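You operate a simulated robot arm through the tools that you are given. There is no shell and no other tool. Be economical: measure what you need, move in short steps, check, and stop when the job is done.

Carry out the task below with a simulated two-armed robot. There is one attempt and no reset: what you move stays moved.

## Task
Take the battery pack off charge and stand it in its rack.
Fine: rate knob to 0, black clamp off to its pad, then the red one; carry the pack by both bars; shut the rack lid. Set down upright: charger clamp.

Only the result counts: the job must be done as asked and must still hold three seconds after the hand-in. Knocking over, shifting, dropping, spilling or breaking anything else fails it. A push-on lid holds only when it is set on centred and level and pressed home; a screw cap is set on level and turned clockwise until tight.

## Robot
Two 7-joint arms with two-finger parallel grippers on one trunk, on a base that drives. Base frame: it is fixed to the floor where the robot stands at the start and does not move with it; the origin is under the middle of the robot, x ahead of it, y to its left, z up; the surface under the hand at the start is at about z = 800. Lengths are in mm, angles in degrees, forces in N, time in s.
The left shoulder is at the start at [70, 134, 1301], the right one opposite. With the tool pointing down near the work surface each hand reaches from about 100 to 600 mm from the robot's upright axis, wherever it stands, measured 20 degrees to its own side. Places, roughly: battery rack [500, -400, 800]; battery rack lid [600, -400, 1100]; black lead pad [400, -100, 800]; charger clamp (5x4x7 cm) [400, -700, 1000]; charger plug (5x4x8 cm) [600, -700, 900]; minus post of the battery pack [400, -600, 900]; plus post of the battery pack [400, -700, 900]; rate knob [500, -100, 900]; red lead pad [400, 0, 800]. Payload 1.57 kg a hand.
The tool frame of a hand sits at the grasp point between the pads (the TCP): z along the fingers, y along the line on which they close. The tips reach 30 mm beyond it. Largest opening 80 mm; finger width 17, thickness 12; the body of the gripper, 40 by 82 mm, starts 80 mm behind the TCP.
Orientation is told as [roll, pitch, yaw] about the base's x, y, z axes, in that order, counted from this pose: with the fingers straight down and closing along the base's y, the tool's x points along the base's -x, its y along +y and its z along -z.

## Interface
- The arms move only by the tool apply_moves. It takes "left_deltas", "right_deltas" or both (then of equal length, played together; a hand with none holds still); each is a list of rows, each an object of numbers (a shift or turn left out is 0, a gripper value left out holds the last): "tx", "ty", "tz": the shift along the base's x, y, z in units of 25 mm (1.0 is 25 mm); "wx", "wy", "wz": the turn, a rotation vector about the base's x, y, z in units of 4 degrees (1.0 is 4 degrees); "gripper": the gripper command, from -1 (fully open) to 1 (shut), values between in proportion. In form: [{"tx": .., "ty": .., "tz": .., "wx": .., "wy": .., "wz": .., "gripper": ..}, ...]. A call has 1 to 10 rows; each row shifts and turns the commanded pose from where the row before left it. A call with a number of a shift or a turn outside -1 to 1 is refused whole. A row lasts 0.2 s, in which the tool goes at most 50 mm and 8.6 degrees; a call with a longer step from one row to the next is refused whole, and so is a gripper value outside its range. Where a pose cannot be reached the arm comes as near as it can. A force on the tool above 40 N (or 10 N above the force at the start of the call, whichever is more), or a blocked arm, ends the call early, and 0.2 s more pass. The fingers move at their own pace (about 153 mm/s each) and stop on an object; they squeeze with about 22 N. The grip force told is the motor's: it shows also when the fingers shut on nothing. Time passes only in rows, and 0.2 s behind the last, so rows that do not move let the fingers close. The reply holds the time, the measured pose of the TCP, the force on the tool along the base axes, the opening and the grip force, in the units named above and with some noise, with the torque about the TCP (base axes, N m) and any sound that the robot's microphone picked up, and new pictures: "views" is both (left out), scene, wrist or none (wrist: the cameras of the hands that moved).
- Cameras (640 x 400 px; columns grow to the right, rows downward): "scene" is now at [117.2, -49.5, 1519.6]; the picture's right is [-0.57, -0.82, 0.00], its down [-0.55, 0.38, -0.75] and it looks along [0.61, -0.43, -0.67] (base axes); focal length 219 px, centre (320, 200). "left" rides on the left gripper at [72, 7, -122] in its tool frame; the picture's right is [-0.09, 1.00, 0.00], its down [-0.84, -0.08, -0.54] and it looks along [-0.54, -0.05, 0.84] (tool axes); focal length 238 px, centre (320, 200). "right" rides on the right gripper at [72, -7, -122] in its tool frame; the picture's right is [0.09, 1.00, 0.00], its down [-0.84, 0.08, -0.54] and it looks along [-0.54, 0.05, 0.84] (tool axes); focal length 238 px, centre (320, 200). There is no depth. A picture from a camera that has moved, and an enlarged one, comes with that camera's place and axes in the base frame and with its lens.
- raise_lower(by): slides the trunk up (or, below 0, down) by that many mm; the arms and the scene camera ride with it, the base frame stays. It gives what a move gives, with no picture.
- drive_base(legs): drives the robot by 1 to 6 legs, each [ahead, left, turn to the left] in mm, mm and degrees, along the robot's own axes; the way and the turn of a leg run together, so that a leg with both is an arc; at most 1500 mm and 180 degrees a leg. The arms and the cameras ride along, it lands a little off, and it stops where it bumps. It gives what a move gives, and a new picture of the scene camera.
- pan_tilt(pan, tilt): turns the head with the scene camera to pan (to the left, within 86 degrees either way) and tilt (down, from -29 to 69), counted from straight ahead of the robot. It gives what a move gives, and a new picture of the scene camera.
- zoom(camera, box): a new picture of the part [left, top, right, bottom] of that camera's present view, enlarged. It takes no simulated time.
- close_job(): hands the job in; it is judged then, once.

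Work in short steps. Places have to be worked out from the pictures, the camera data and where the tool is seen: move nearer, look again, correct. Check each grasp and each placing, and mend what went wrong. You have 120 turns and 260 pictures in all, those below and enlarged ones among them. Open the grippers and draw the arms clear of the work before you hand the job in, unless the task says otherwise; then end with one line.

The tools are called as a command line: name --argument value ..., lists and objects as JSON in quotes. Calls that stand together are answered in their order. apply_moves: Moves the arms, as the interface text tells. Its arguments: {"type":"object","properties":{"left_deltas":{"type":"array","items":{"type":"object","properties":{"tx":{"type":"number"},"ty":{"type":"number"},"tz":{"type":"number"},"wx":{"type":"number"},"wy":{"type":"number"},"wz":{"type":"number"},"gripper":{"type":"number"}}}},"right_deltas":{"type":"array","items":{"type":"object","properties":{"tx":{"type":"number"},"ty":{"type":"number"},"tz":{"type":"number"},"wx":{"type":"number"},"wy":{"type":"number"},"wz":{"type":"number"},"gripper":{"type":"number"}}}},"views":{"type":"string","enum":["both","scene","wrist","none"]}},"required":[]} The other tools are called the same way: raise_lower (by) slides the trunk up or down; drive_base (legs) drives the base; pan_tilt (pan, tilt) turns the head that bears the scene camera; zoom (camera, box) takes an enlarged picture of a part of a camera's view; close_job () hands the job in.

At the start:

```text
t: 0.0
left_position: [384.1, -71.6, 1285.8]
left_tool_rot: [0.0, 0.0, 0.1]
left_wrist_force: [0.7, -0.1, 0.3]
left_wrist_torque: [0.01, -0.02, 0.0]
left_width: 80.1
left_grasp_force: 0.0
right_position: [317.3, -436.6, 1328.1]
right_tool_rot: [-0.2, -0.1, 0.2]
right_wrist_force: [0.0, 0.6, 0.0]
right_wrist_torque: [0.01, 0.02, 0.03]
right_width: 80.3
right_grasp_force: 0.1
trunk travel left (down, up): [-875.0, 65.0]
robot x, y, heading: [-0.1, -1.3, 0.1]
head pan, tilt: [-34.8, 41.8]
```

scene: 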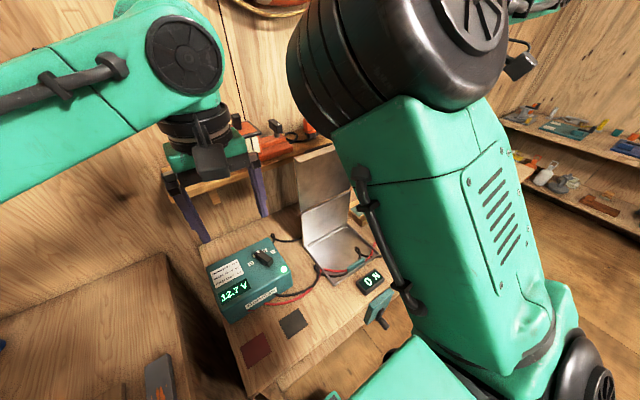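
right: 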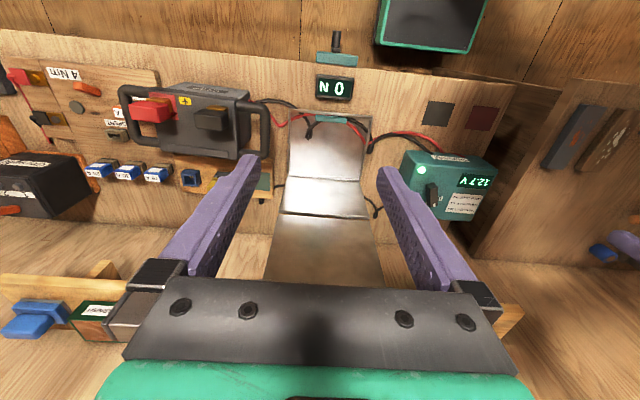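
left: 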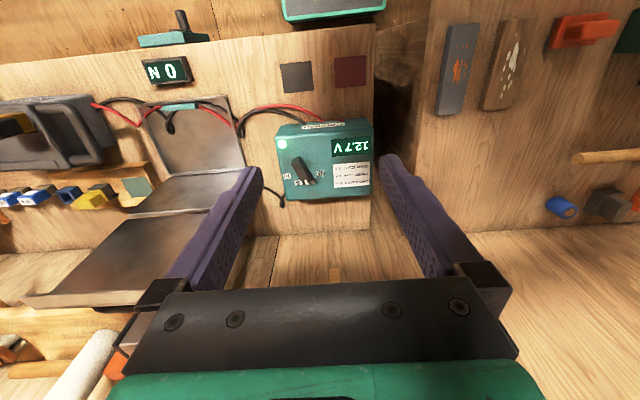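

The pack (dark, two side bars, red and black clamps), the steel rack, and the charger with its knob are all visible. I'll enlarge views to see the details.

zoom --camera "right" --box '[0, 50, 280, 225]'

zoom --camera "right" --box '[250, 20, 530, 225]'

zoom --camera "left" --box '[100, 0, 400, 220]'

zoom --camera "scene" --box '[180, 130, 420, 380]'

```text
2.29 times, centred on (140, 138) of right
camera zoom: at [244.3, -443.0, 1449.9], right [-0.09, 1.0, 0.0], down [0.84, 0.08, 0.54], along [0.54, 0.05, -0.84], focal length 545 px, centre (731, 343)
```

zoom: 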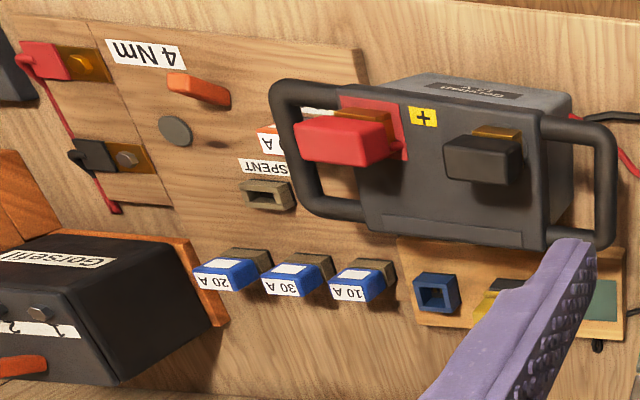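

```text
1.95 times, centred on (390, 122) of right
camera zoom: at [244.3, -443.0, 1449.9], right [-0.09, 1.0, 0.0], down [0.84, 0.08, 0.54], along [0.54, 0.05, -0.84], focal length 465 px, centre (183, 351)
```

zoom: 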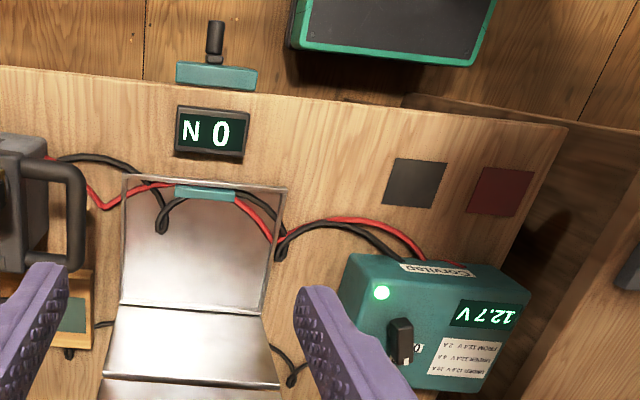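

```text
1.82 times, centred on (250, 110) of left
camera zoom: at [310.8, -63.0, 1408.5], right [0.09, 1.0, 0.0], down [0.84, -0.08, 0.54], along [0.54, -0.05, -0.84], focal length 433 px, centre (447, 364)
```

zoom: 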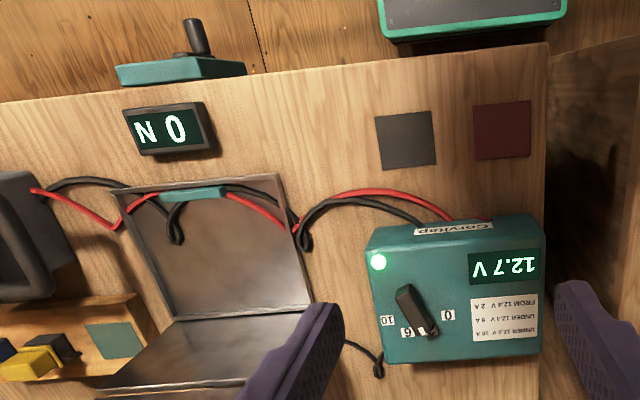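

```text
1.60 times, centred on (300, 255) of scene
camera zoom: at [117.2, -49.5, 1519.6], right [-0.57, -0.82, 0.0], down [-0.55, 0.38, -0.75], along [0.61, -0.43, -0.67], focal length 350 px, centre (352, 112)
```

zoom: 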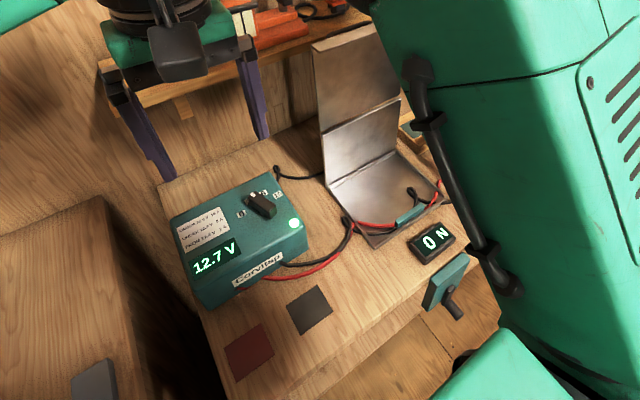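

Enlarging the knob and the pads in the left camera for estimates.

zoom --camera "left" --box '[260, 110, 390, 210]'

pan_tilt --pan -60 --tilt 40

```text
4.00 times, centred on (325, 160) of left
camera zoom: at [310.8, -63.0, 1408.5], right [0.09, 1.0, 0.0], down [0.84, -0.08, 0.54], along [0.54, -0.05, -0.84], focal length 953 px, centre (300, 360)
```

zoom: 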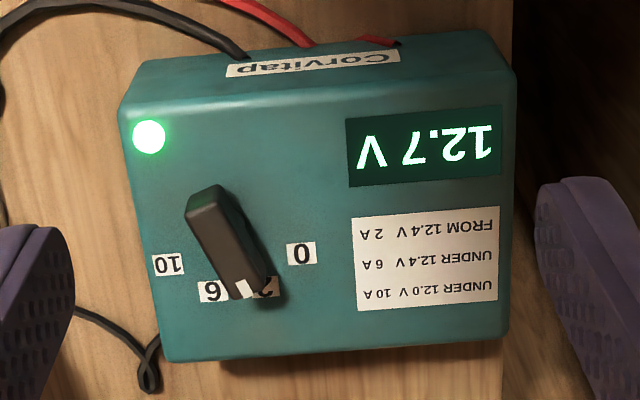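

```text
t: 0.9
left_position: [383.5, -71.4, 1285.7]
left_tool_rot: [0.0, 0.0, 0.1]
left_wrist_force: [-0.4, -0.2, -0.5]
left_wrist_torque: [-0.02, 0.0, 0.01]
left_width: 79.7
left_grasp_force: 0.1
right_position: [317.7, -435.8, 1328.2]
right_tool_rot: [-0.1, -0.2, 0.1]
right_wrist_force: [-0.1, 0.2, 0.2]
right_wrist_torque: [0.04, 0.03, 0.03]
right_width: 80.2
right_grasp_force: 0.1
trunk travel left (down, up): [-875.0, 65.0]
robot x, y, heading: [-2.8, -0.3, -0.2]
head pan, tilt: [-60.0, 40.0]
camera scene: at [90.9, -75.5, 1522.2], right [-0.87, -0.5, 0.0], down [-0.32, 0.56, -0.77], along [0.38, -0.66, -0.64], focal length 219 px, centre (320, 200)
```

scene: 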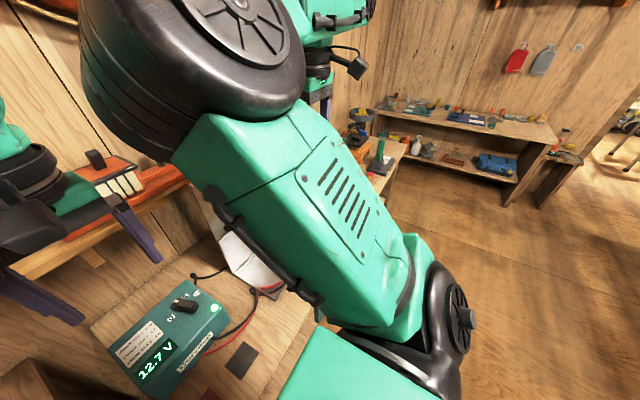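

The knob points to 2; 0 is one step further counterclockwise as seen from above. Before driving right, I check clearance between base and bench front.

pan_tilt --pan -30 --tilt 69

```text
t: 1.8
left_position: [383.2, -69.7, 1284.5]
left_tool_rot: [0.0, 0.0, 0.1]
left_wrist_force: [-0.4, -0.3, -0.5]
left_wrist_torque: [-0.02, -0.01, -0.03]
left_width: 79.9
left_grasp_force: 0.1
right_position: [318.4, -435.9, 1327.2]
right_tool_rot: [-0.2, -0.1, 0.1]
right_wrist_force: [0.0, 0.1, -0.3]
right_wrist_torque: [0.0, 0.01, -0.01]
right_width: 79.9
right_grasp_force: 0.1
trunk travel left (down, up): [-875.0, 65.0]
robot x, y, heading: [0.5, -1.8, 0.0]
head pan, tilt: [-30.0, 68.8]
camera scene: at [96.7, -30.0, 1486.1], right [-0.5, -0.87, 0.0], down [-0.81, 0.47, -0.36], along [0.31, -0.18, -0.93], focal length 219 px, centre (320, 200)
```

scene: 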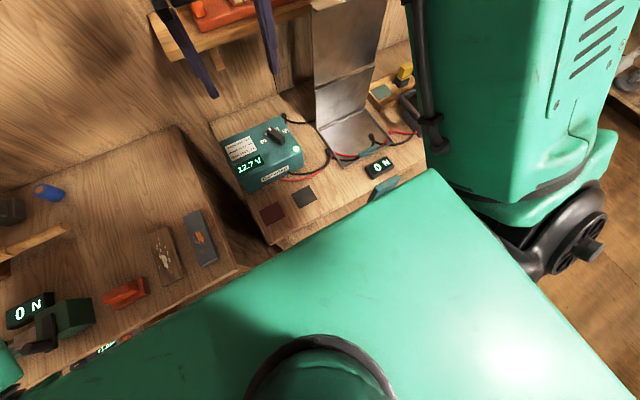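

The bench front can't be seen past the torso. I drive right 250 mm along the bench at the same distance.

drive_base --legs '[[0, -250, 0]]'

```text
t: 3.6
left_position: [382.3, -315.0, 1286.3]
left_tool_rot: [-0.2, -0.1, 0.0]
left_wrist_force: [-0.1, 1.0, -0.1]
left_wrist_torque: [-0.01, 0.01, -0.02]
left_width: 79.9
left_grasp_force: 0.0
right_position: [318.3, -680.8, 1328.6]
right_tool_rot: [-0.4, -0.2, 0.0]
right_wrist_force: [0.4, 0.1, 0.7]
right_wrist_torque: [-0.01, 0.02, 0.03]
right_width: 80.2
right_grasp_force: 0.1
trunk travel left (down, up): [-875.0, 65.0]
robot x, y, heading: [-1.8, -251.7, 0.1]
head pan, tilt: [-30.0, 68.8]
camera scene: at [96.7, -273.5, 1486.2], right [-0.5, -0.87, 0.0], down [-0.81, 0.46, -0.36], along [0.31, -0.18, -0.93], focal length 219 px, centre (320, 200)
```

scene: 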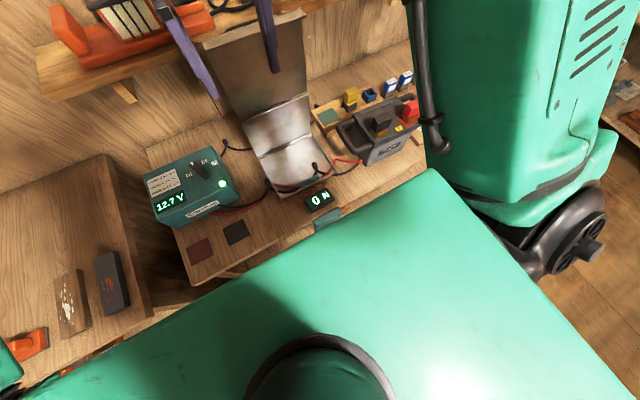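

Moving the left hand over toward the charger for a closer view; views from both wrists.

apply_moves --left_deltas '[{"tx": 0.5, "ty": 0.95, "tz": -0.5}, {"tx": 0.5, "ty": 0.95, "tz": -0.5}, {"tx": 0.5, "ty": 0.95, "tz": -0.5}, {"tx": 0.5, "ty": 0.95, "tz": -0.5}, {"tx": 0.5, "ty": 0.95, "tz": -0.5}, {"tx": 0.5, "ty": 0.95, "tz": -0.5}, {"tx": 0.5, "ty": 0.95, "tz": -0.5}, {"tx": 0.5, "ty": 0.95, "tz": -0.5}]' --right_deltas '[{"tz": 0}, {"tz": 0}, {"tz": 0}, {"tz": 0}, {"tz": 0}, {"tz": 0}, {"tz": 0}, {"tz": 0}]' --views "wrist"

```text
t: 5.5
left_position: [483.6, -125.5, 1185.2]
left_tool_rot: [-0.1, 0.0, 0.1]
left_wrist_force: [0.6, 0.3, 0.4]
left_wrist_torque: [-0.03, 0.0, 0.02]
left_width: 80.3
left_grasp_force: 0.0
right_position: [318.3, -683.0, 1327.4]
right_tool_rot: [-0.2, 0.0, 0.1]
right_wrist_force: [-0.2, 0.5, -0.6]
right_wrist_torque: [-0.03, 0.02, -0.01]
right_width: 80.2
right_grasp_force: 0.1
trunk travel left (down, up): [-875.0, 65.0]
robot x, y, heading: [1.4, -245.5, 0.0]
head pan, tilt: [-30.0, 68.8]
camera right: at [245.3, -689.1, 1450.4], right [-0.09, 1.0, 0.0], down [0.84, 0.08, 0.54], along [0.54, 0.05, -0.84], focal length 238 px, centre (320, 200)
camera left: at [411.3, -118.6, 1308.2], right [0.09, 1.0, 0.0], down [0.84, -0.08, 0.54], along [0.54, -0.05, -0.84], focal length 238 px, centre (320, 200)
```

right: 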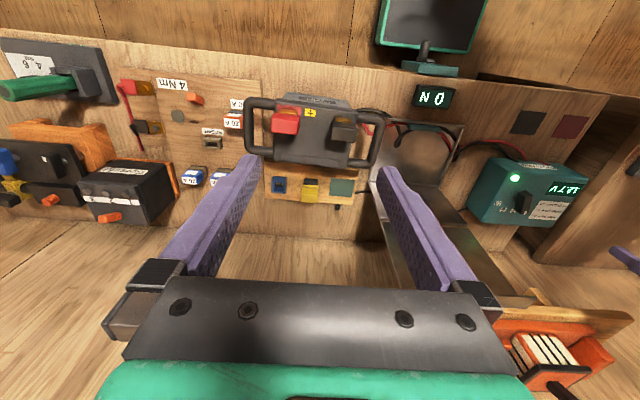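
left: 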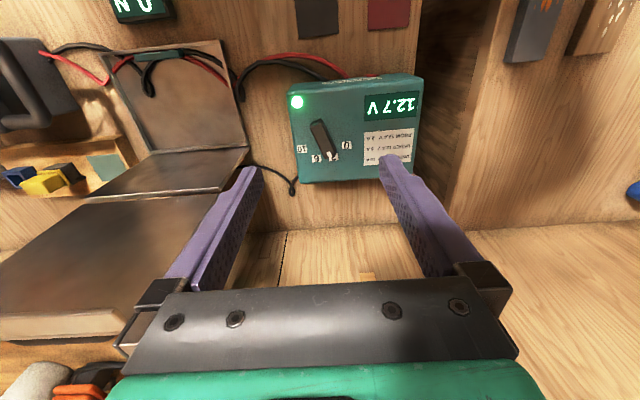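

Triangulation: knob centre ≈ [541, -124.5], panel z ≈ 904, pointer at +20° (2), target +63° (0). I move the left hand over it, yawed 20°.

apply_moves --left_deltas '[{"tx": 0.287, "tz": -0.925, "wz": 0.65}, {"tx": 0.287, "tz": -0.925, "wz": 0.65}, {"tx": 0.287, "tz": -0.925, "wz": 0.65}, {"tx": 0.287, "tz": -0.925, "wz": 0.65}, {"tx": 0.287, "tz": -0.925, "wz": 0.65}, {"tx": 0.287, "tz": -0.925, "wz": 0.65}, {"tx": 0.287, "tz": -0.925, "wz": 0.65}, {"tx": 0.287, "tz": -0.925, "wz": 0.65}]' --views "both"

```text
t: 7.2
left_position: [542.1, -126.7, 1000.7]
left_tool_rot: [0.0, 0.0, 20.9]
left_wrist_force: [0.8, -0.3, -0.1]
left_wrist_torque: [-0.01, -0.02, 0.01]
left_width: 80.0
left_grasp_force: 0.0
right_position: [319.2, -684.6, 1327.0]
right_tool_rot: [-0.1, -0.1, 0.1]
right_wrist_force: [0.3, 0.2, -0.5]
right_wrist_torque: [-0.01, 0.01, -0.02]
right_width: 80.0
right_grasp_force: 0.1
trunk travel left (down, up): [-875.0, 65.0]
robot x, y, heading: [1.5, -246.6, 0.2]
head pan, tilt: [-30.0, 68.8]
camera scene: at [97.6, -277.8, 1486.1], right [-0.5, -0.87, 0.0], down [-0.81, 0.47, -0.36], along [0.31, -0.18, -0.93], focal length 219 px, centre (320, 200)
camera left: at [471.5, -145.9, 1123.5], right [-0.27, 0.96, 0.0], down [0.81, 0.23, 0.54], along [0.52, 0.15, -0.84], focal length 238 px, centre (320, 200)
```

scene: 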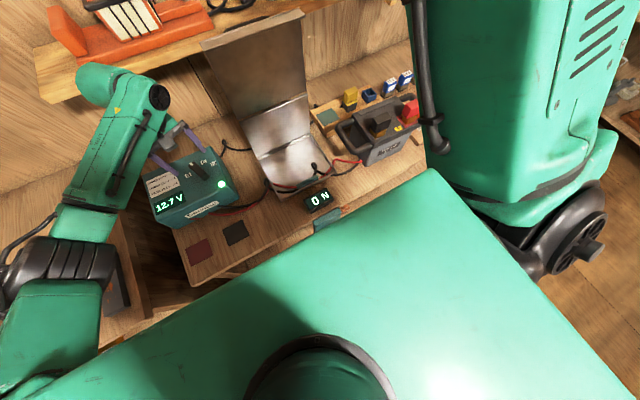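
left: 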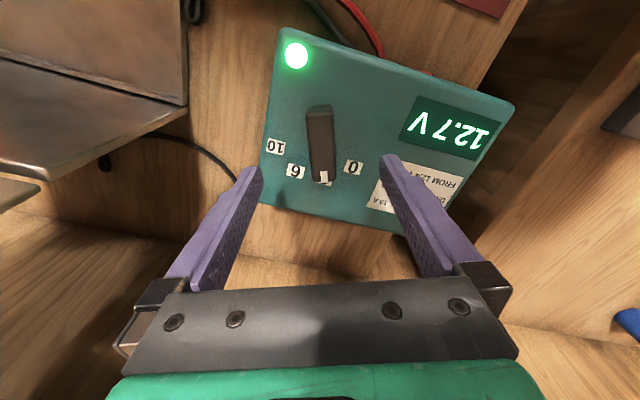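

Knob is centred between the fingers and aligned. Descend 60 mm and close gently.

apply_moves --left_deltas '[{"tz": -0.8}, {"tz": -0.8}, {"tz": -0.8}, {"gripper": 1}, {}, {}]' --views "wrist"

```text
t: 8.7
left_position: [540.2, -126.5, 939.7]
left_tool_rot: [0.0, 0.0, 20.9]
left_wrist_force: [-2.9, 5.1, -3.4]
left_wrist_torque: [0.54, -1.02, -0.02]
left_width: 21.9
left_grasp_force: 35.0
right_position: [316.6, -682.1, 1327.7]
right_tool_rot: [-0.2, -0.1, 0.2]
right_wrist_force: [-0.3, -0.4, 0.3]
right_wrist_torque: [0.01, 0.0, 0.0]
right_width: 79.9
right_grasp_force: 0.1
trunk travel left (down, up): [-875.0, 65.0]
robot x, y, heading: [-0.5, -247.3, 0.4]
head pan, tilt: [-30.0, 68.8]
camera left: at [469.9, -144.5, 1063.1], right [-0.27, 0.96, 0.0], down [0.81, 0.23, 0.54], along [0.52, 0.15, -0.84], focal length 238 px, centre (320, 200)
```

left: 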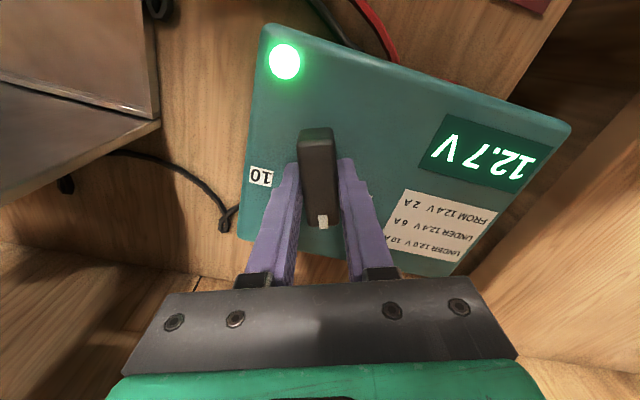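

Gripped (22 mm). Turning +43° about z.

apply_moves --left_deltas '[{"wz": 1}, {"wz": 1}, {"wz": 1}, {"wz": 1}, {"wz": 1}, {"wz": 1}, {"wz": 1}, {"wz": 1}, {"wz": 1}, {"wz": 1}]' --views "wrist"

```text
t: 10.8
left_position: [539.5, -125.9, 940.0]
left_tool_rot: [-0.1, 0.1, 61.0]
left_wrist_force: [-12.0, 9.0, -11.5]
left_wrist_torque: [0.03, 0.16, -0.76]
left_width: 21.8
left_grasp_force: 35.3
right_position: [316.7, -681.0, 1328.9]
right_tool_rot: [-0.1, -0.1, 0.1]
right_wrist_force: [-1.1, 0.4, 0.6]
right_wrist_torque: [0.0, 0.01, -0.01]
right_width: 80.0
right_grasp_force: 0.1
trunk travel left (down, up): [-875.0, 65.0]
robot x, y, heading: [3.4, -247.2, -0.0]
head pan, tilt: [-30.0, 68.8]
camera left: at [498.5, -183.9, 1063.3], right [-0.83, 0.56, 0.0], down [0.47, 0.7, 0.54], along [0.31, 0.45, -0.84], focal length 238 px, centre (320, 200)
```

left: 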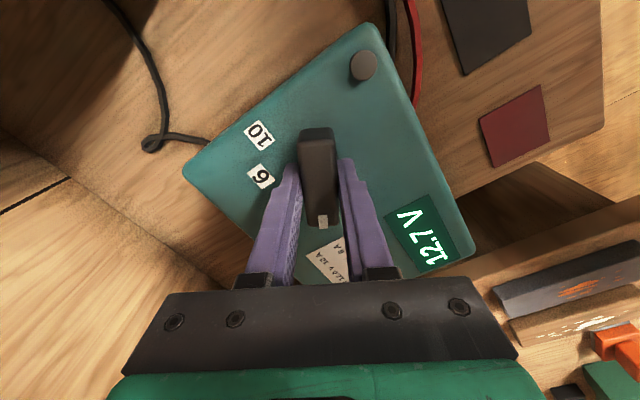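

The light went out: knob is at 0. A touch more (2°), then release, rise and yaw back.

apply_moves --left_deltas '[{"wz": 0.5}, {"gripper": -1}, {}, {"tz": 1}, {"tz": 1}, {"tz": 1}, {"tz": 1}]' --views "wrist"

```text
t: 12.4
left_position: [541.1, -128.0, 1041.4]
left_tool_rot: [0.0, 0.0, 62.9]
left_wrist_force: [-0.7, 2.0, -0.6]
left_wrist_torque: [0.02, 0.0, -0.03]
left_width: 80.0
left_grasp_force: 0.1
right_position: [316.4, -683.9, 1327.4]
right_tool_rot: [-0.1, -0.1, 0.2]
right_wrist_force: [-0.4, 0.0, 0.1]
right_wrist_torque: [-0.02, -0.02, 0.0]
right_width: 80.4
right_grasp_force: 0.1
trunk travel left (down, up): [-875.0, 65.0]
robot x, y, heading: [-2.6, -246.9, -0.2]
head pan, tilt: [-30.0, 68.8]
camera left: at [501.7, -187.9, 1163.5], right [-0.84, 0.54, 0.0], down [0.45, 0.71, 0.54], along [0.29, 0.46, -0.84], focal length 238 px, centre (320, 200)
```

left: 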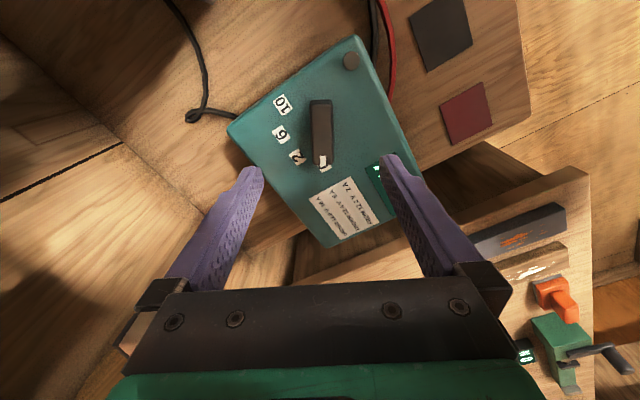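

Knob at 0. Now studying the pack from the right camera.

zoom --camera "right" --box '[220, 80, 400, 200]'

```text
3.33 times, centred on (310, 140) of right
camera zoom: at [244.4, -690.8, 1450.0], right [-0.09, 1.0, 0.0], down [0.84, 0.08, 0.54], along [0.54, 0.05, -0.84], focal length 794 px, centre (353, 400)
```

zoom: 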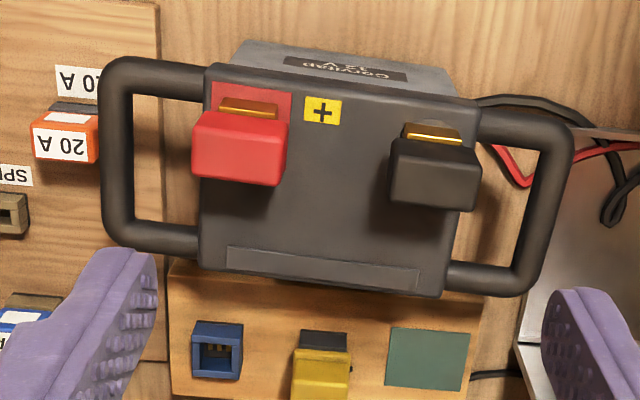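

Clamp tops estimated: red ≈ [371,-744,993], black ≈ [373,-633,1003]. I retract the left arm and bring the right hand nearer to the pack.

apply_moves --left_deltas '[{"tz": 1, "wz": -1}, {"tz": 1, "wz": -1}, {"tz": 1, "wz": -1}, {"tz": 1, "wz": -1, "tx": -0.8, "ty": 0.4}, {"tz": 0.9, "wz": -1, "tx": -0.8, "ty": 0.4}, {"tz": 0.9, "wz": -1, "tx": -0.8, "ty": 0.4}, {"tz": 0.9, "wz": -1, "tx": -0.8, "ty": 0.4}, {"tz": 0.9, "wz": -1, "tx": -0.8, "ty": 0.4}, {"tz": 0.9, "wz": -1, "tx": -0.8, "ty": 0.4}, {"wz": -1, "tx": -0.8, "ty": 0.4}]' --right_deltas '[{"tz": -0.7}, {"tz": -0.7}, {"tz": -0.7}, {"tz": -0.7}, {"tz": -0.7}, {"tz": -0.7}, {"tz": -0.7}, {"tz": -0.7}, {"tz": -0.7}, {"tz": -0.7}]' --views "none"

apply_moves --left_deltas '[{"wz": -1}, {"wz": -1}, {"wz": -1}, {"wz": -1}, {"wz": -1}, {"wz": -0.7}]' --views "none"

drive_base --legs '[[0, -130, 0]]'

zoom --camera "right" --box '[160, 0, 480, 200]'

```text
t: 14.7
left_position: [400.1, -57.5, 1253.2]
left_tool_rot: [-0.1, 0.0, 22.8]
left_wrist_force: [0.4, 0.4, -0.6]
left_wrist_torque: [-0.01, -0.02, 0.0]
left_width: 80.1
left_grasp_force: 0.0
right_position: [316.8, -683.1, 1151.9]
right_tool_rot: [-0.1, -0.2, 0.1]
right_wrist_force: [-0.1, 0.3, -0.9]
right_wrist_torque: [0.0, 0.0, 0.02]
right_width: 79.9
right_grasp_force: 0.1
trunk travel left (down, up): [-875.0, 65.0]
robot x, y, heading: [-0.8, -248.2, 0.3]
head pan, tilt: [-30.0, 68.8]
```

```text
t: 16.1
left_position: [401.7, -58.4, 1252.1]
left_tool_rot: [0.0, 0.0, 0.0]
left_wrist_force: [-0.5, -0.2, 0.7]
left_wrist_torque: [0.03, 0.01, -0.02]
left_width: 80.3
left_grasp_force: 0.0
right_position: [317.4, -683.9, 1151.2]
right_tool_rot: [-0.1, -0.1, 0.1]
right_wrist_force: [0.4, 0.3, 0.0]
right_wrist_torque: [0.01, -0.01, -0.01]
right_width: 80.0
right_grasp_force: 0.0
trunk travel left (down, up): [-875.0, 65.0]
robot x, y, heading: [-2.7, -249.9, -0.0]
head pan, tilt: [-30.0, 68.8]
```

```text
t: 17.3
left_position: [400.5, -184.4, 1253.0]
left_tool_rot: [-0.2, 0.0, 0.2]
left_wrist_force: [-0.5, -0.3, 0.3]
left_wrist_torque: [-0.01, -0.01, 0.02]
left_width: 79.9
left_grasp_force: 0.2
right_position: [319.2, -811.8, 1154.5]
right_tool_rot: [-0.2, -0.1, 0.4]
right_wrist_force: [0.0, 0.9, 1.0]
right_wrist_torque: [-0.03, 0.0, 0.03]
right_width: 80.0
right_grasp_force: 0.1
trunk travel left (down, up): [-875.0, 65.0]
robot x, y, heading: [-1.4, -379.1, 0.0]
head pan, tilt: [-30.0, 68.8]
camera scene: at [97.1, -404.6, 1486.2], right [-0.5, -0.87, 0.0], down [-0.81, 0.46, -0.36], along [0.31, -0.18, -0.93], focal length 219 px, centre (320, 200)
```

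scene: 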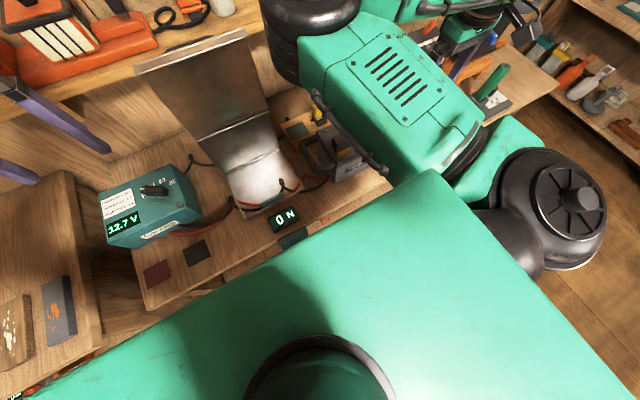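

```text
2.00 times, centred on (320, 100) of right
camera zoom: at [245.6, -817.7, 1275.5], right [-0.1, 1.0, 0.0], down [0.84, 0.08, 0.54], along [0.54, 0.05, -0.84], focal length 477 px, centre (320, 400)
```

zoom: 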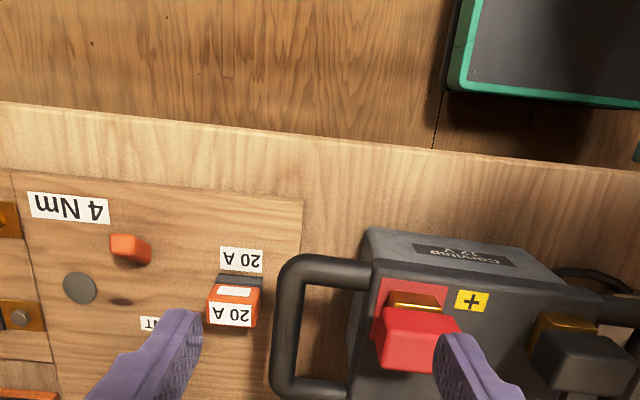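

Moving right hand left by 120 mm to look at both clamps.

apply_moves --right_deltas '[{"ty": 0.98, "tx": -0.4}, {"ty": 0.98, "tx": -0.4}, {"ty": 0.98, "tx": -0.4}, {"ty": 0.98, "tx": -0.4}, {"ty": 0.98, "tx": -0.4}]' --views "none"

zoom --camera "right" --box '[140, 40, 500, 265]'

```text
t: 18.5
left_position: [401.5, -187.3, 1252.2]
left_tool_rot: [-0.2, 0.0, 0.2]
left_wrist_force: [-0.1, -0.3, 0.1]
left_wrist_torque: [-0.02, 0.01, -0.02]
left_width: 79.8
left_grasp_force: 0.2
right_position: [298.6, -769.9, 1152.7]
right_tool_rot: [-0.1, 0.0, 0.2]
right_wrist_force: [-0.2, 0.4, 0.3]
right_wrist_torque: [-0.03, -0.02, -0.01]
right_width: 79.8
right_grasp_force: 0.0
right hand out of reach, approached as far as the arm can: row 2, 3, 4, 5
trunk travel left (down, up): [-875.0, 65.0]
robot x, y, heading: [3.2, -379.4, -0.0]
head pan, tilt: [-30.0, 68.8]
```

```text
1.78 times, centred on (320, 152) of right
camera zoom: at [225.4, -777.1, 1275.1], right [-0.1, 1.0, 0.0], down [0.84, 0.08, 0.54], along [0.54, 0.05, -0.84], focal length 424 px, centre (320, 284)
```

zoom: 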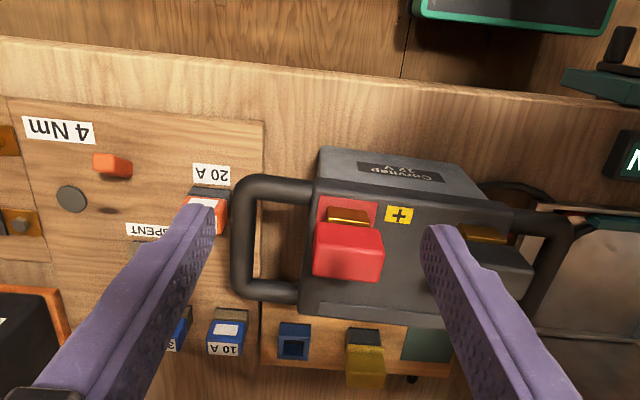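

The arm got stuck while moving inward; I move forward in x first, then left.

apply_moves --right_deltas '[{"tx": 0.8}, {"tx": 0.8}, {"ty": 0.9, "tx": 0.3}, {"ty": 0.9}, {"ty": 0.9}]' --views "none"

zoom --camera "right" --box '[140, 0, 500, 225]'

```text
t: 19.7
left_position: [400.5, -188.2, 1253.3]
left_tool_rot: [0.0, 0.0, 0.3]
left_wrist_force: [-0.6, -0.3, 0.1]
left_wrist_torque: [0.0, 0.03, 0.04]
left_width: 80.4
left_grasp_force: 0.0
right_position: [343.5, -768.9, 1153.5]
right_tool_rot: [-0.1, 0.1, 0.3]
right_wrist_force: [0.3, -0.1, 0.0]
right_wrist_torque: [-0.01, 0.0, -0.01]
right_width: 79.9
right_grasp_force: 0.1
right hand out of reach, approached as far as the arm can: row 3, 4, 5
trunk travel left (down, up): [-875.0, 65.0]
robot x, y, heading: [-3.3, -376.6, 0.0]
head pan, tilt: [-30.0, 68.8]
```

```text
1.78 times, centred on (320, 112) of right
camera zoom: at [271.7, -775.4, 1275.9], right [-0.1, 1.0, 0.0], down [0.84, 0.08, 0.54], along [0.54, 0.05, -0.84], focal length 424 px, centre (320, 356)
```

zoom: 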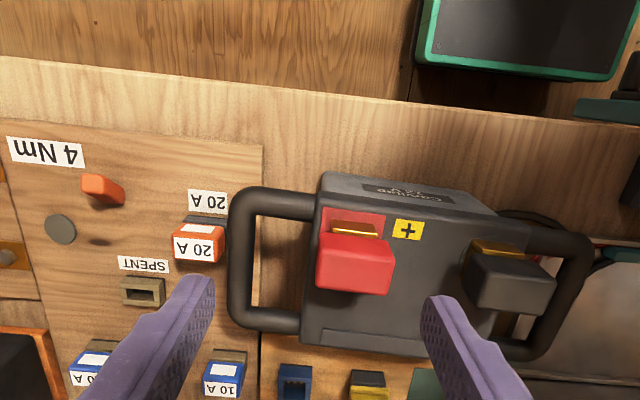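

Stuck at about 390 mm to the side; I try again lower (z ≈ 1075, tips still above the clamps).

apply_moves --right_deltas '[{"tz": -0.8}, {"tz": -0.8}, {"tz": -0.8}, {"tz": -0.6}, {"ty": 0.8}, {"ty": 0.8}, {"ty": 0.8}]' --views "scene"

```text
t: 21.3
left_position: [401.8, -188.3, 1252.6]
left_tool_rot: [0.1, 0.0, 0.3]
left_wrist_force: [0.7, -0.3, -0.1]
left_wrist_torque: [-0.01, 0.01, 0.01]
left_width: 80.1
left_grasp_force: 0.0
right_position: [356.2, -763.5, 1072.8]
right_tool_rot: [-0.1, -0.1, 0.3]
right_wrist_force: [0.1, -0.6, 0.6]
right_wrist_torque: [-0.01, 0.01, 0.02]
right_width: 79.8
right_grasp_force: 0.2
right hand out of reach, approached as far as the arm can: row 5, 6, 7
trunk travel left (down, up): [-875.0, 65.0]
robot x, y, heading: [3.1, -381.7, 0.2]
head pan, tilt: [-30.0, 68.8]
camera scene: at [97.2, -408.4, 1486.1], right [-0.5, -0.87, 0.0], down [-0.81, 0.46, -0.36], along [0.31, -0.18, -0.93], focal length 219 px, centre (320, 200)
```

scene: 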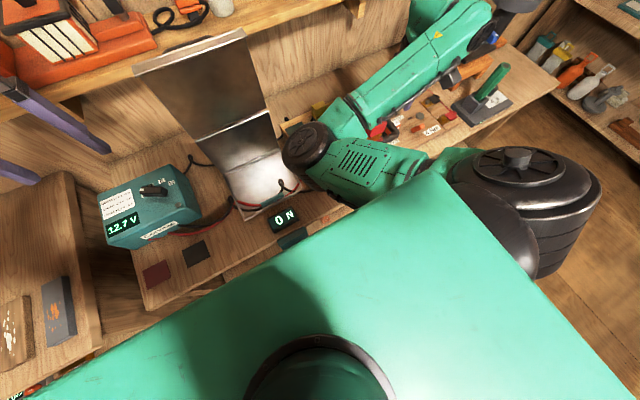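

The elbow is in a poor configuration (elbow inward). I try raising and extending forward, then moving inward, to unfold it.

apply_moves --right_deltas '[{"tz": 1, "tx": 0.6}, {"tz": 1, "tx": 0.6}, {"tz": 1, "tx": 0.6}, {"tz": 1, "tx": 0.6}, {"tz": 1}, {"tz": 1}, {"ty": 0.8}, {"ty": 0.8}, {"ty": 0.8}, {"ty": 0.8}]' --views "scene"

```text
t: 23.5
left_position: [400.7, -188.3, 1252.8]
left_tool_rot: [-0.1, 0.1, 0.2]
left_wrist_force: [0.2, -0.2, -0.7]
left_wrist_torque: [0.01, 0.01, 0.02]
left_width: 79.9
left_grasp_force: 0.0
right_position: [438.3, -736.9, 1229.1]
right_tool_rot: [-0.2, -0.1, 0.2]
right_wrist_force: [0.0, 0.2, 0.0]
right_wrist_torque: [-0.02, 0.0, 0.01]
right_width: 80.1
right_grasp_force: 0.0
right hand out of reach, approached as far as the arm can: row 7, 8, 9, 10
trunk travel left (down, up): [-875.0, 65.0]
robot x, y, heading: [0.5, -378.5, 0.1]
head pan, tilt: [-30.0, 68.8]
camera scene: at [97.2, -408.1, 1486.1], right [-0.5, -0.87, 0.0], down [-0.81, 0.46, -0.36], along [0.31, -0.18, -0.93], focal length 219 px, centre (320, 200)
```

scene: 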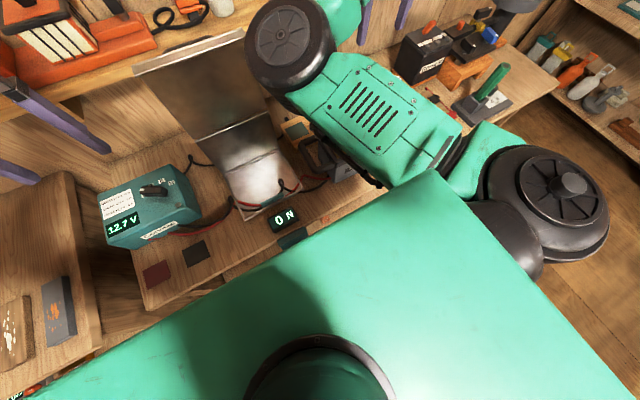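

I back the base away 250 mm so the arm can be stretched forward safely to unfold the elbow.

drive_base --legs '[[-250, 0, 0]]'

apply_moves --right_deltas '[{"tx": 1}, {"tx": 1}, {"tx": 1}, {"tx": 1}, {"tx": 1}, {"tx": 1, "ty": 0.5}, {"ty": 1}, {"ty": 1}, {"ty": 1}, {"ty": 1}]' --views "scene"

```text
t: 25.4
left_position: [151.6, -187.9, 1251.8]
left_tool_rot: [0.0, 0.1, 0.1]
left_wrist_force: [-0.6, 1.5, 0.2]
left_wrist_torque: [-0.02, -0.03, 0.0]
left_width: 79.8
left_grasp_force: 0.1
right_position: [189.8, -737.9, 1226.4]
right_tool_rot: [-0.1, 0.1, 0.3]
right_wrist_force: [-0.1, 0.1, -0.9]
right_wrist_torque: [-0.01, 0.02, -0.01]
right_width: 80.1
right_grasp_force: 0.0
trunk travel left (down, up): [-875.0, 65.0]
robot x, y, heading: [-253.0, -379.5, 0.3]
head pan, tilt: [-30.0, 68.8]
camera scene: at [-150.8, -408.7, 1485.8], right [-0.5, -0.87, 0.0], down [-0.81, 0.46, -0.36], along [0.31, -0.18, -0.93], focal length 219 px, centre (320, 200)
```

scene: 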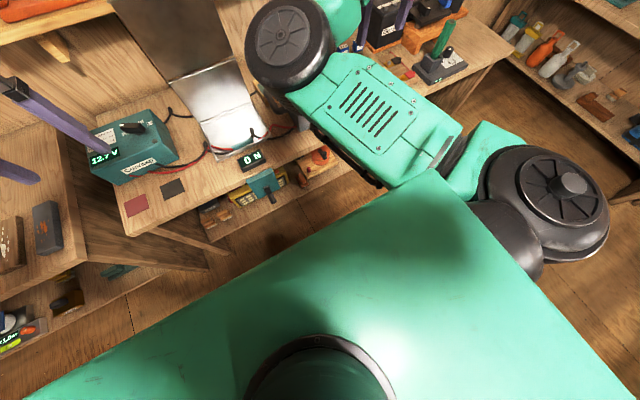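

```text
t: 27.6
left_position: [149.1, -189.5, 1253.0]
left_tool_rot: [0.0, 0.0, 0.2]
left_wrist_force: [0.2, -0.1, -0.7]
left_wrist_torque: [0.02, -0.05, 0.0]
left_width: 80.2
left_grasp_force: 0.1
right_position: [337.0, -648.3, 1231.4]
right_tool_rot: [-0.1, -0.1, 0.2]
right_wrist_force: [0.2, 0.6, 0.1]
right_wrist_torque: [0.0, 0.04, 0.02]
right_width: 80.1
right_grasp_force: 0.1
right hand out of reach, approached as far as the arm can: row 6, 9, 10
trunk travel left (down, up): [-875.0, 65.0]
robot x, y, heading: [-251.0, -383.7, 0.0]
head pan, tilt: [-30.0, 68.8]
camera scene: at [-154.6, -409.1, 1486.1], right [-0.5, -0.87, 0.0], down [-0.81, 0.46, -0.36], along [0.31, -0.18, -0.93], focal length 219 px, centre (320, 200)
```

scene: 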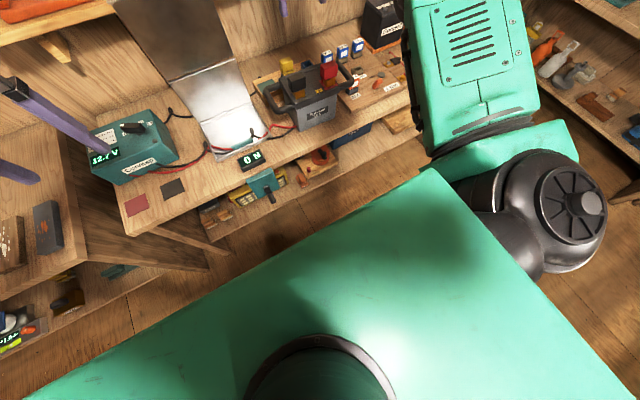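

It unfolds: now 265 mm to the side. Continue inward while retracting slowly.

apply_moves --right_deltas '[{"ty": 0.8, "tx": -0.6}, {"ty": 0.8, "tx": -0.6}, {"ty": 0.8, "tx": -0.6}, {"ty": 0.8, "tx": -0.6}, {"tx": -0.9}, {"tx": -0.9}, {"tx": -0.9}, {"tx": -0.9}]' --views "scene"

```text
t: 29.4
left_position: [150.2, -188.6, 1252.0]
left_tool_rot: [0.0, 0.0, 0.2]
left_wrist_force: [0.7, 0.6, 0.2]
left_wrist_torque: [0.04, 0.04, 0.01]
left_width: 79.8
left_grasp_force: 0.0
right_position: [335.5, -600.3, 1247.4]
right_tool_rot: [-0.2, 0.0, 0.3]
right_wrist_force: [-0.2, -0.4, -0.8]
right_wrist_torque: [0.01, -0.05, 0.0]
right_width: 80.0
right_grasp_force: 0.1
right hand out of reach, approached as far as the arm can: row 1, 2, 3, 4, 5, 6, 7, 8
trunk travel left (down, up): [-875.0, 65.0]
robot x, y, heading: [-252.8, -382.1, -0.0]
head pan, tilt: [-30.0, 68.8]
camera scene: at [-154.1, -409.1, 1486.1], right [-0.5, -0.87, 0.0], down [-0.81, 0.46, -0.36], along [0.31, -0.18, -0.93], focal length 219 px, centre (320, 200)
```

scene: 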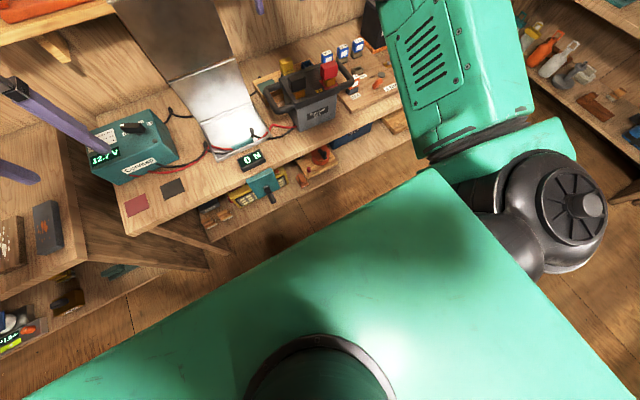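

Try pure retraction and lowering now.

apply_moves --right_deltas '[{"tx": -0.5}, {"tx": -0.8}, {"tx": -0.8, "tz": -0.8}, {"tx": -0.8, "tz": -0.8}, {"tx": -0.8, "tz": -0.8}]' --views "none"

```text
t: 30.6
left_position: [150.5, -188.6, 1252.4]
left_tool_rot: [0.0, 0.1, 0.2]
left_wrist_force: [-1.0, 0.1, -1.4]
left_wrist_torque: [0.0, 0.0, -0.01]
left_width: 79.7
left_grasp_force: 0.0
right_position: [346.7, -586.7, 1208.9]
right_tool_rot: [-0.3, 0.0, 0.2]
right_wrist_force: [-0.1, 1.1, -0.6]
right_wrist_torque: [-0.02, 0.01, -0.02]
right_width: 80.0
right_grasp_force: 0.0
right hand out of reach, approached as far as the arm can: row 1, 2, 3, 4, 5
trunk travel left (down, up): [-875.0, 65.0]
robot x, y, heading: [-249.8, -381.8, 0.1]
head pan, tilt: [-30.0, 68.8]
```

Possibly a wrist limit: I test whether yawing the tool frees the inward movement.

apply_moves --right_deltas '[{"wz": 1}, {"wz": 1}, {"wz": 1}, {"wz": 1}, {"wz": 1}, {"tx": -0.8}, {"tx": -0.8}]' --views "scene"

```text
t: 32.2
left_position: [150.1, -188.1, 1252.4]
left_tool_rot: [0.0, 0.0, 0.2]
left_wrist_force: [-0.7, 0.3, 0.1]
left_wrist_torque: [-0.03, -0.03, -0.02]
left_width: 80.1
left_grasp_force: 0.0
right_position: [345.4, -587.6, 1212.2]
right_tool_rot: [-0.1, 0.0, 20.3]
right_wrist_force: [-0.7, 0.7, 0.1]
right_wrist_torque: [0.01, 0.0, 0.01]
right_width: 79.7
right_grasp_force: 0.1
right hand out of reach, approached as far as the arm can: row 6, 7
trunk travel left (down, up): [-875.0, 65.0]
robot x, y, heading: [-249.7, -381.7, 0.2]
head pan, tilt: [-30.0, 68.8]
camera scene: at [-154.3, -408.8, 1486.1], right [-0.5, -0.87, 0.0], down [-0.81, 0.46, -0.36], along [0.31, -0.18, -0.93], focal length 219 px, centre (320, 200)
```

scene: 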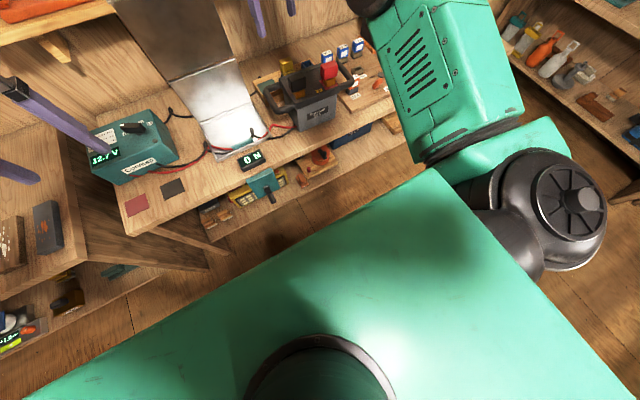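

Yaw is free, so an upper joint is limiting. I try retracting upward and outward to find a different elbow branch.

apply_moves --right_deltas '[{"tz": 1}, {"tz": 1}, {"tz": 1}, {"tz": 1}, {"tz": 1, "tx": -1}, {"tz": 0.5, "tx": -1}, {"tx": -1}, {"tx": -1}, {"tx": -1}, {"tx": -1}]' --views "scene"

```text
t: 34.4
left_position: [147.6, -188.0, 1252.7]
left_tool_rot: [0.1, 0.0, 0.3]
left_wrist_force: [-0.1, 0.1, -0.3]
left_wrist_torque: [0.03, -0.01, 0.02]
left_width: 80.1
left_grasp_force: 0.2
right_position: [177.0, -588.0, 1335.0]
right_tool_rot: [-0.3, -0.1, 20.4]
right_wrist_force: [-0.4, 0.3, 0.4]
right_wrist_torque: [0.03, 0.01, -0.01]
right_width: 79.6
right_grasp_force: 0.0
right hand out of reach, approached as far as the arm can: row 2, 3, 4, 6
trunk travel left (down, up): [-875.0, 65.0]
robot x, y, heading: [-254.6, -377.6, 0.2]
head pan, tilt: [-30.0, 68.8]
camera scene: at [-156.5, -409.4, 1486.2], right [-0.5, -0.87, 0.0], down [-0.81, 0.46, -0.36], along [0.32, -0.18, -0.93], focal length 219 px, centre (320, 200)
```

scene: 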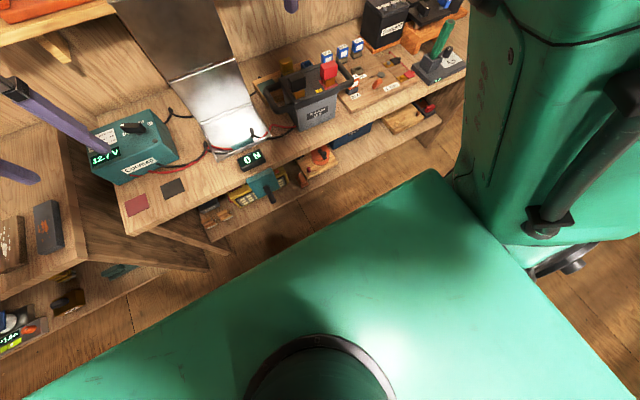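

Unlocked: the elbow flipped outward. Undo yaw and lower / go inward.

apply_moves --right_deltas '[{"wz": -1, "tz": -0.5}, {"wz": -1, "tz": -0.5}, {"wz": -1, "tz": -0.8}, {"wz": -1, "tz": -0.8}, {"wz": -1, "tz": -0.8}, {"tz": -0.8}, {"tz": -0.8}, {"ty": 0.8, "tz": -0.5}, {"ty": 0.8, "tz": -0.5}, {"ty": 0.8, "tz": -0.5}]' --views "none"

```text
t: 36.6
left_position: [150.6, -188.6, 1252.1]
left_tool_rot: [0.1, 0.1, 0.3]
left_wrist_force: [-0.2, 0.7, 0.2]
left_wrist_torque: [-0.01, 0.04, -0.03]
left_width: 80.1
left_grasp_force: 0.0
right_position: [221.1, -603.1, 1194.9]
right_tool_rot: [1.4, -0.8, -0.2]
right_wrist_force: [-0.5, 0.2, 0.1]
right_wrist_torque: [-0.03, -0.01, -0.01]
right_width: 80.3
right_grasp_force: 0.1
right hand out of reach, approached as far as the arm can: row 3, 4, 5, 6, 7, 8, 9, 10
trunk travel left (down, up): [-875.0, 65.0]
robot x, y, heading: [-250.1, -380.8, 0.2]
head pan, tilt: [-30.0, 68.8]
```

Stuck again after undoing the yaw. Yaw back +20° and test lowering/inward.

apply_moves --right_deltas '[{"wz": 1}, {"wz": 1}, {"wz": 1}, {"wz": 1}, {"wz": 1}, {"wz": 1}, {"wz": 1}, {"wz": 1}, {"ty": 0.8}, {"ty": 0.8}]' --views "scene"

```text
t: 38.8
left_position: [151.5, -188.8, 1251.8]
left_tool_rot: [0.0, 0.0, 0.2]
left_wrist_force: [0.3, -0.3, -0.2]
left_wrist_torque: [0.03, -0.03, 0.01]
left_width: 79.9
left_grasp_force: 0.1
right_position: [239.7, -590.5, 1199.8]
right_tool_rot: [1.0, -1.6, 31.4]
right_wrist_force: [-0.3, 0.2, 0.7]
right_wrist_torque: [0.0, -0.01, -0.01]
right_width: 79.9
right_grasp_force: 0.0
right hand out of reach, approached as far as the arm can: row 9, 10
trunk travel left (down, up): [-875.0, 65.0]
robot x, y, heading: [-248.8, -379.7, 0.1]
head pan, tilt: [-30.0, 68.8]
camera scene: at [-153.5, -408.5, 1486.0], right [-0.5, -0.87, 0.0], down [-0.81, 0.46, -0.36], along [0.31, -0.18, -0.93], focal length 219 px, centre (320, 200)
```

scene: 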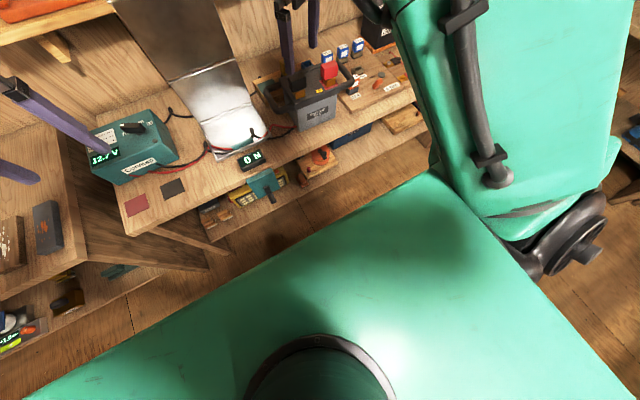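

I go back up to the free pose, retract, then move inward at height before lowering.

apply_moves --right_deltas '[{"tz": 1}, {"tz": 1}, {"tz": 1}, {"tz": 1, "tx": -0.8}, {"tz": 1, "tx": -0.8}, {"tx": -0.8}, {"tx": -0.8}, {"tx": -0.8}, {"ty": 0.8}, {"ty": 0.8}]' --views "scene"

```text
t: 41.0
left_position: [150.0, -188.7, 1251.5]
left_tool_rot: [0.0, 0.0, 0.2]
left_wrist_force: [0.3, -0.4, -0.3]
left_wrist_torque: [-0.02, -0.03, 0.05]
left_width: 79.9
left_grasp_force: 0.0
right_position: [163.4, -588.3, 1334.7]
right_tool_rot: [-0.2, -0.2, 32.3]
right_wrist_force: [0.4, -0.3, 0.6]
right_wrist_torque: [0.0, 0.01, 0.0]
right_width: 79.9
right_grasp_force: 0.1
right hand out of reach, approached as far as the arm can: row 7, 8, 9, 10
trunk travel left (down, up): [-875.0, 65.0]
robot x, y, heading: [-252.7, -377.2, -0.0]
head pan, tilt: [-30.0, 68.8]
camera scene: at [-154.5, -408.7, 1486.1], right [-0.5, -0.87, 0.0], down [-0.81, 0.46, -0.36], along [0.31, -0.18, -0.93], focal length 219 px, centre (320, 200)
```

scene: 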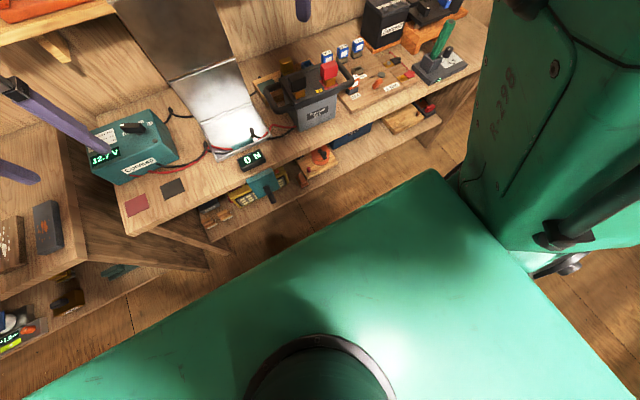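

I look at the arm's shape with the head to understand.

pan_tilt --pan -70 --tilt 25

pan_tilt --pan 75 --tilt 25

```text
t: 42.1
left_position: [149.4, -189.1, 1252.7]
left_tool_rot: [0.0, 0.0, 0.3]
left_wrist_force: [0.3, -0.2, 0.6]
left_wrist_torque: [0.02, -0.02, -0.02]
left_width: 79.7
left_grasp_force: 0.1
right_position: [162.6, -589.2, 1334.2]
right_tool_rot: [0.1, -0.2, 32.1]
right_wrist_force: [0.5, -0.5, -0.2]
right_wrist_torque: [0.0, -0.04, 0.01]
right_width: 80.1
right_grasp_force: 0.0
trunk travel left (down, up): [-875.0, 65.0]
robot x, y, heading: [-250.8, -376.4, 0.3]
head pan, tilt: [-70.0, 25.0]
camera scene: at [-164.9, -464.4, 1542.7], right [-0.91, -0.41, 0.0], down [-0.18, 0.41, -0.89], along [0.37, -0.81, -0.45], focal length 219 px, centre (320, 200)
```

scene: 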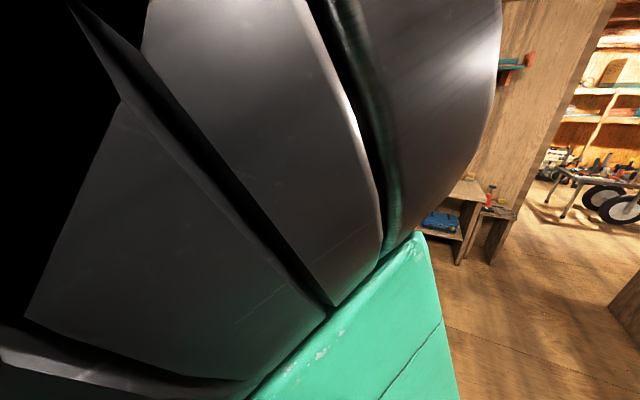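

```text
t: 44.4
left_position: [150.3, -188.9, 1253.2]
left_tool_rot: [0.1, 0.0, 0.1]
left_wrist_force: [-0.1, -0.2, 0.0]
left_wrist_torque: [-0.04, -0.01, -0.01]
left_width: 80.1
left_grasp_force: 0.1
right_position: [163.1, -588.0, 1332.1]
right_tool_rot: [0.2, 0.1, 32.3]
right_wrist_force: [0.4, -0.7, -0.3]
right_wrist_torque: [0.0, 0.01, 0.02]
right_width: 80.2
right_grasp_force: 0.0
trunk travel left (down, up): [-875.0, 65.0]
robot x, y, heading: [-248.3, -378.0, 0.0]
head pan, tilt: [75.0, 25.0]
camera scene: at [-124.4, -430.2, 1547.1], right [-0.53, -0.85, 0.0], down [-0.34, 0.22, -0.91], along [0.77, -0.49, -0.41], focal length 219 px, centre (320, 200)
```

scene: 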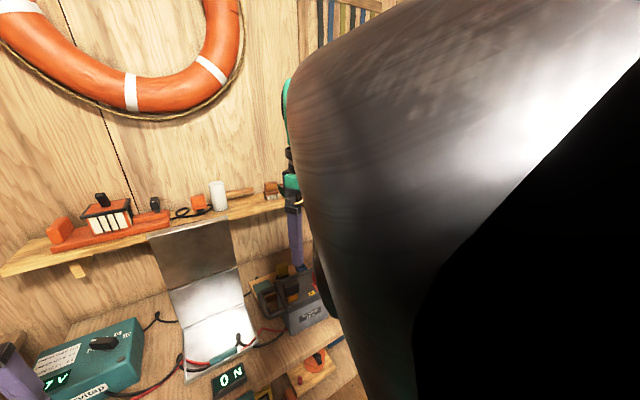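

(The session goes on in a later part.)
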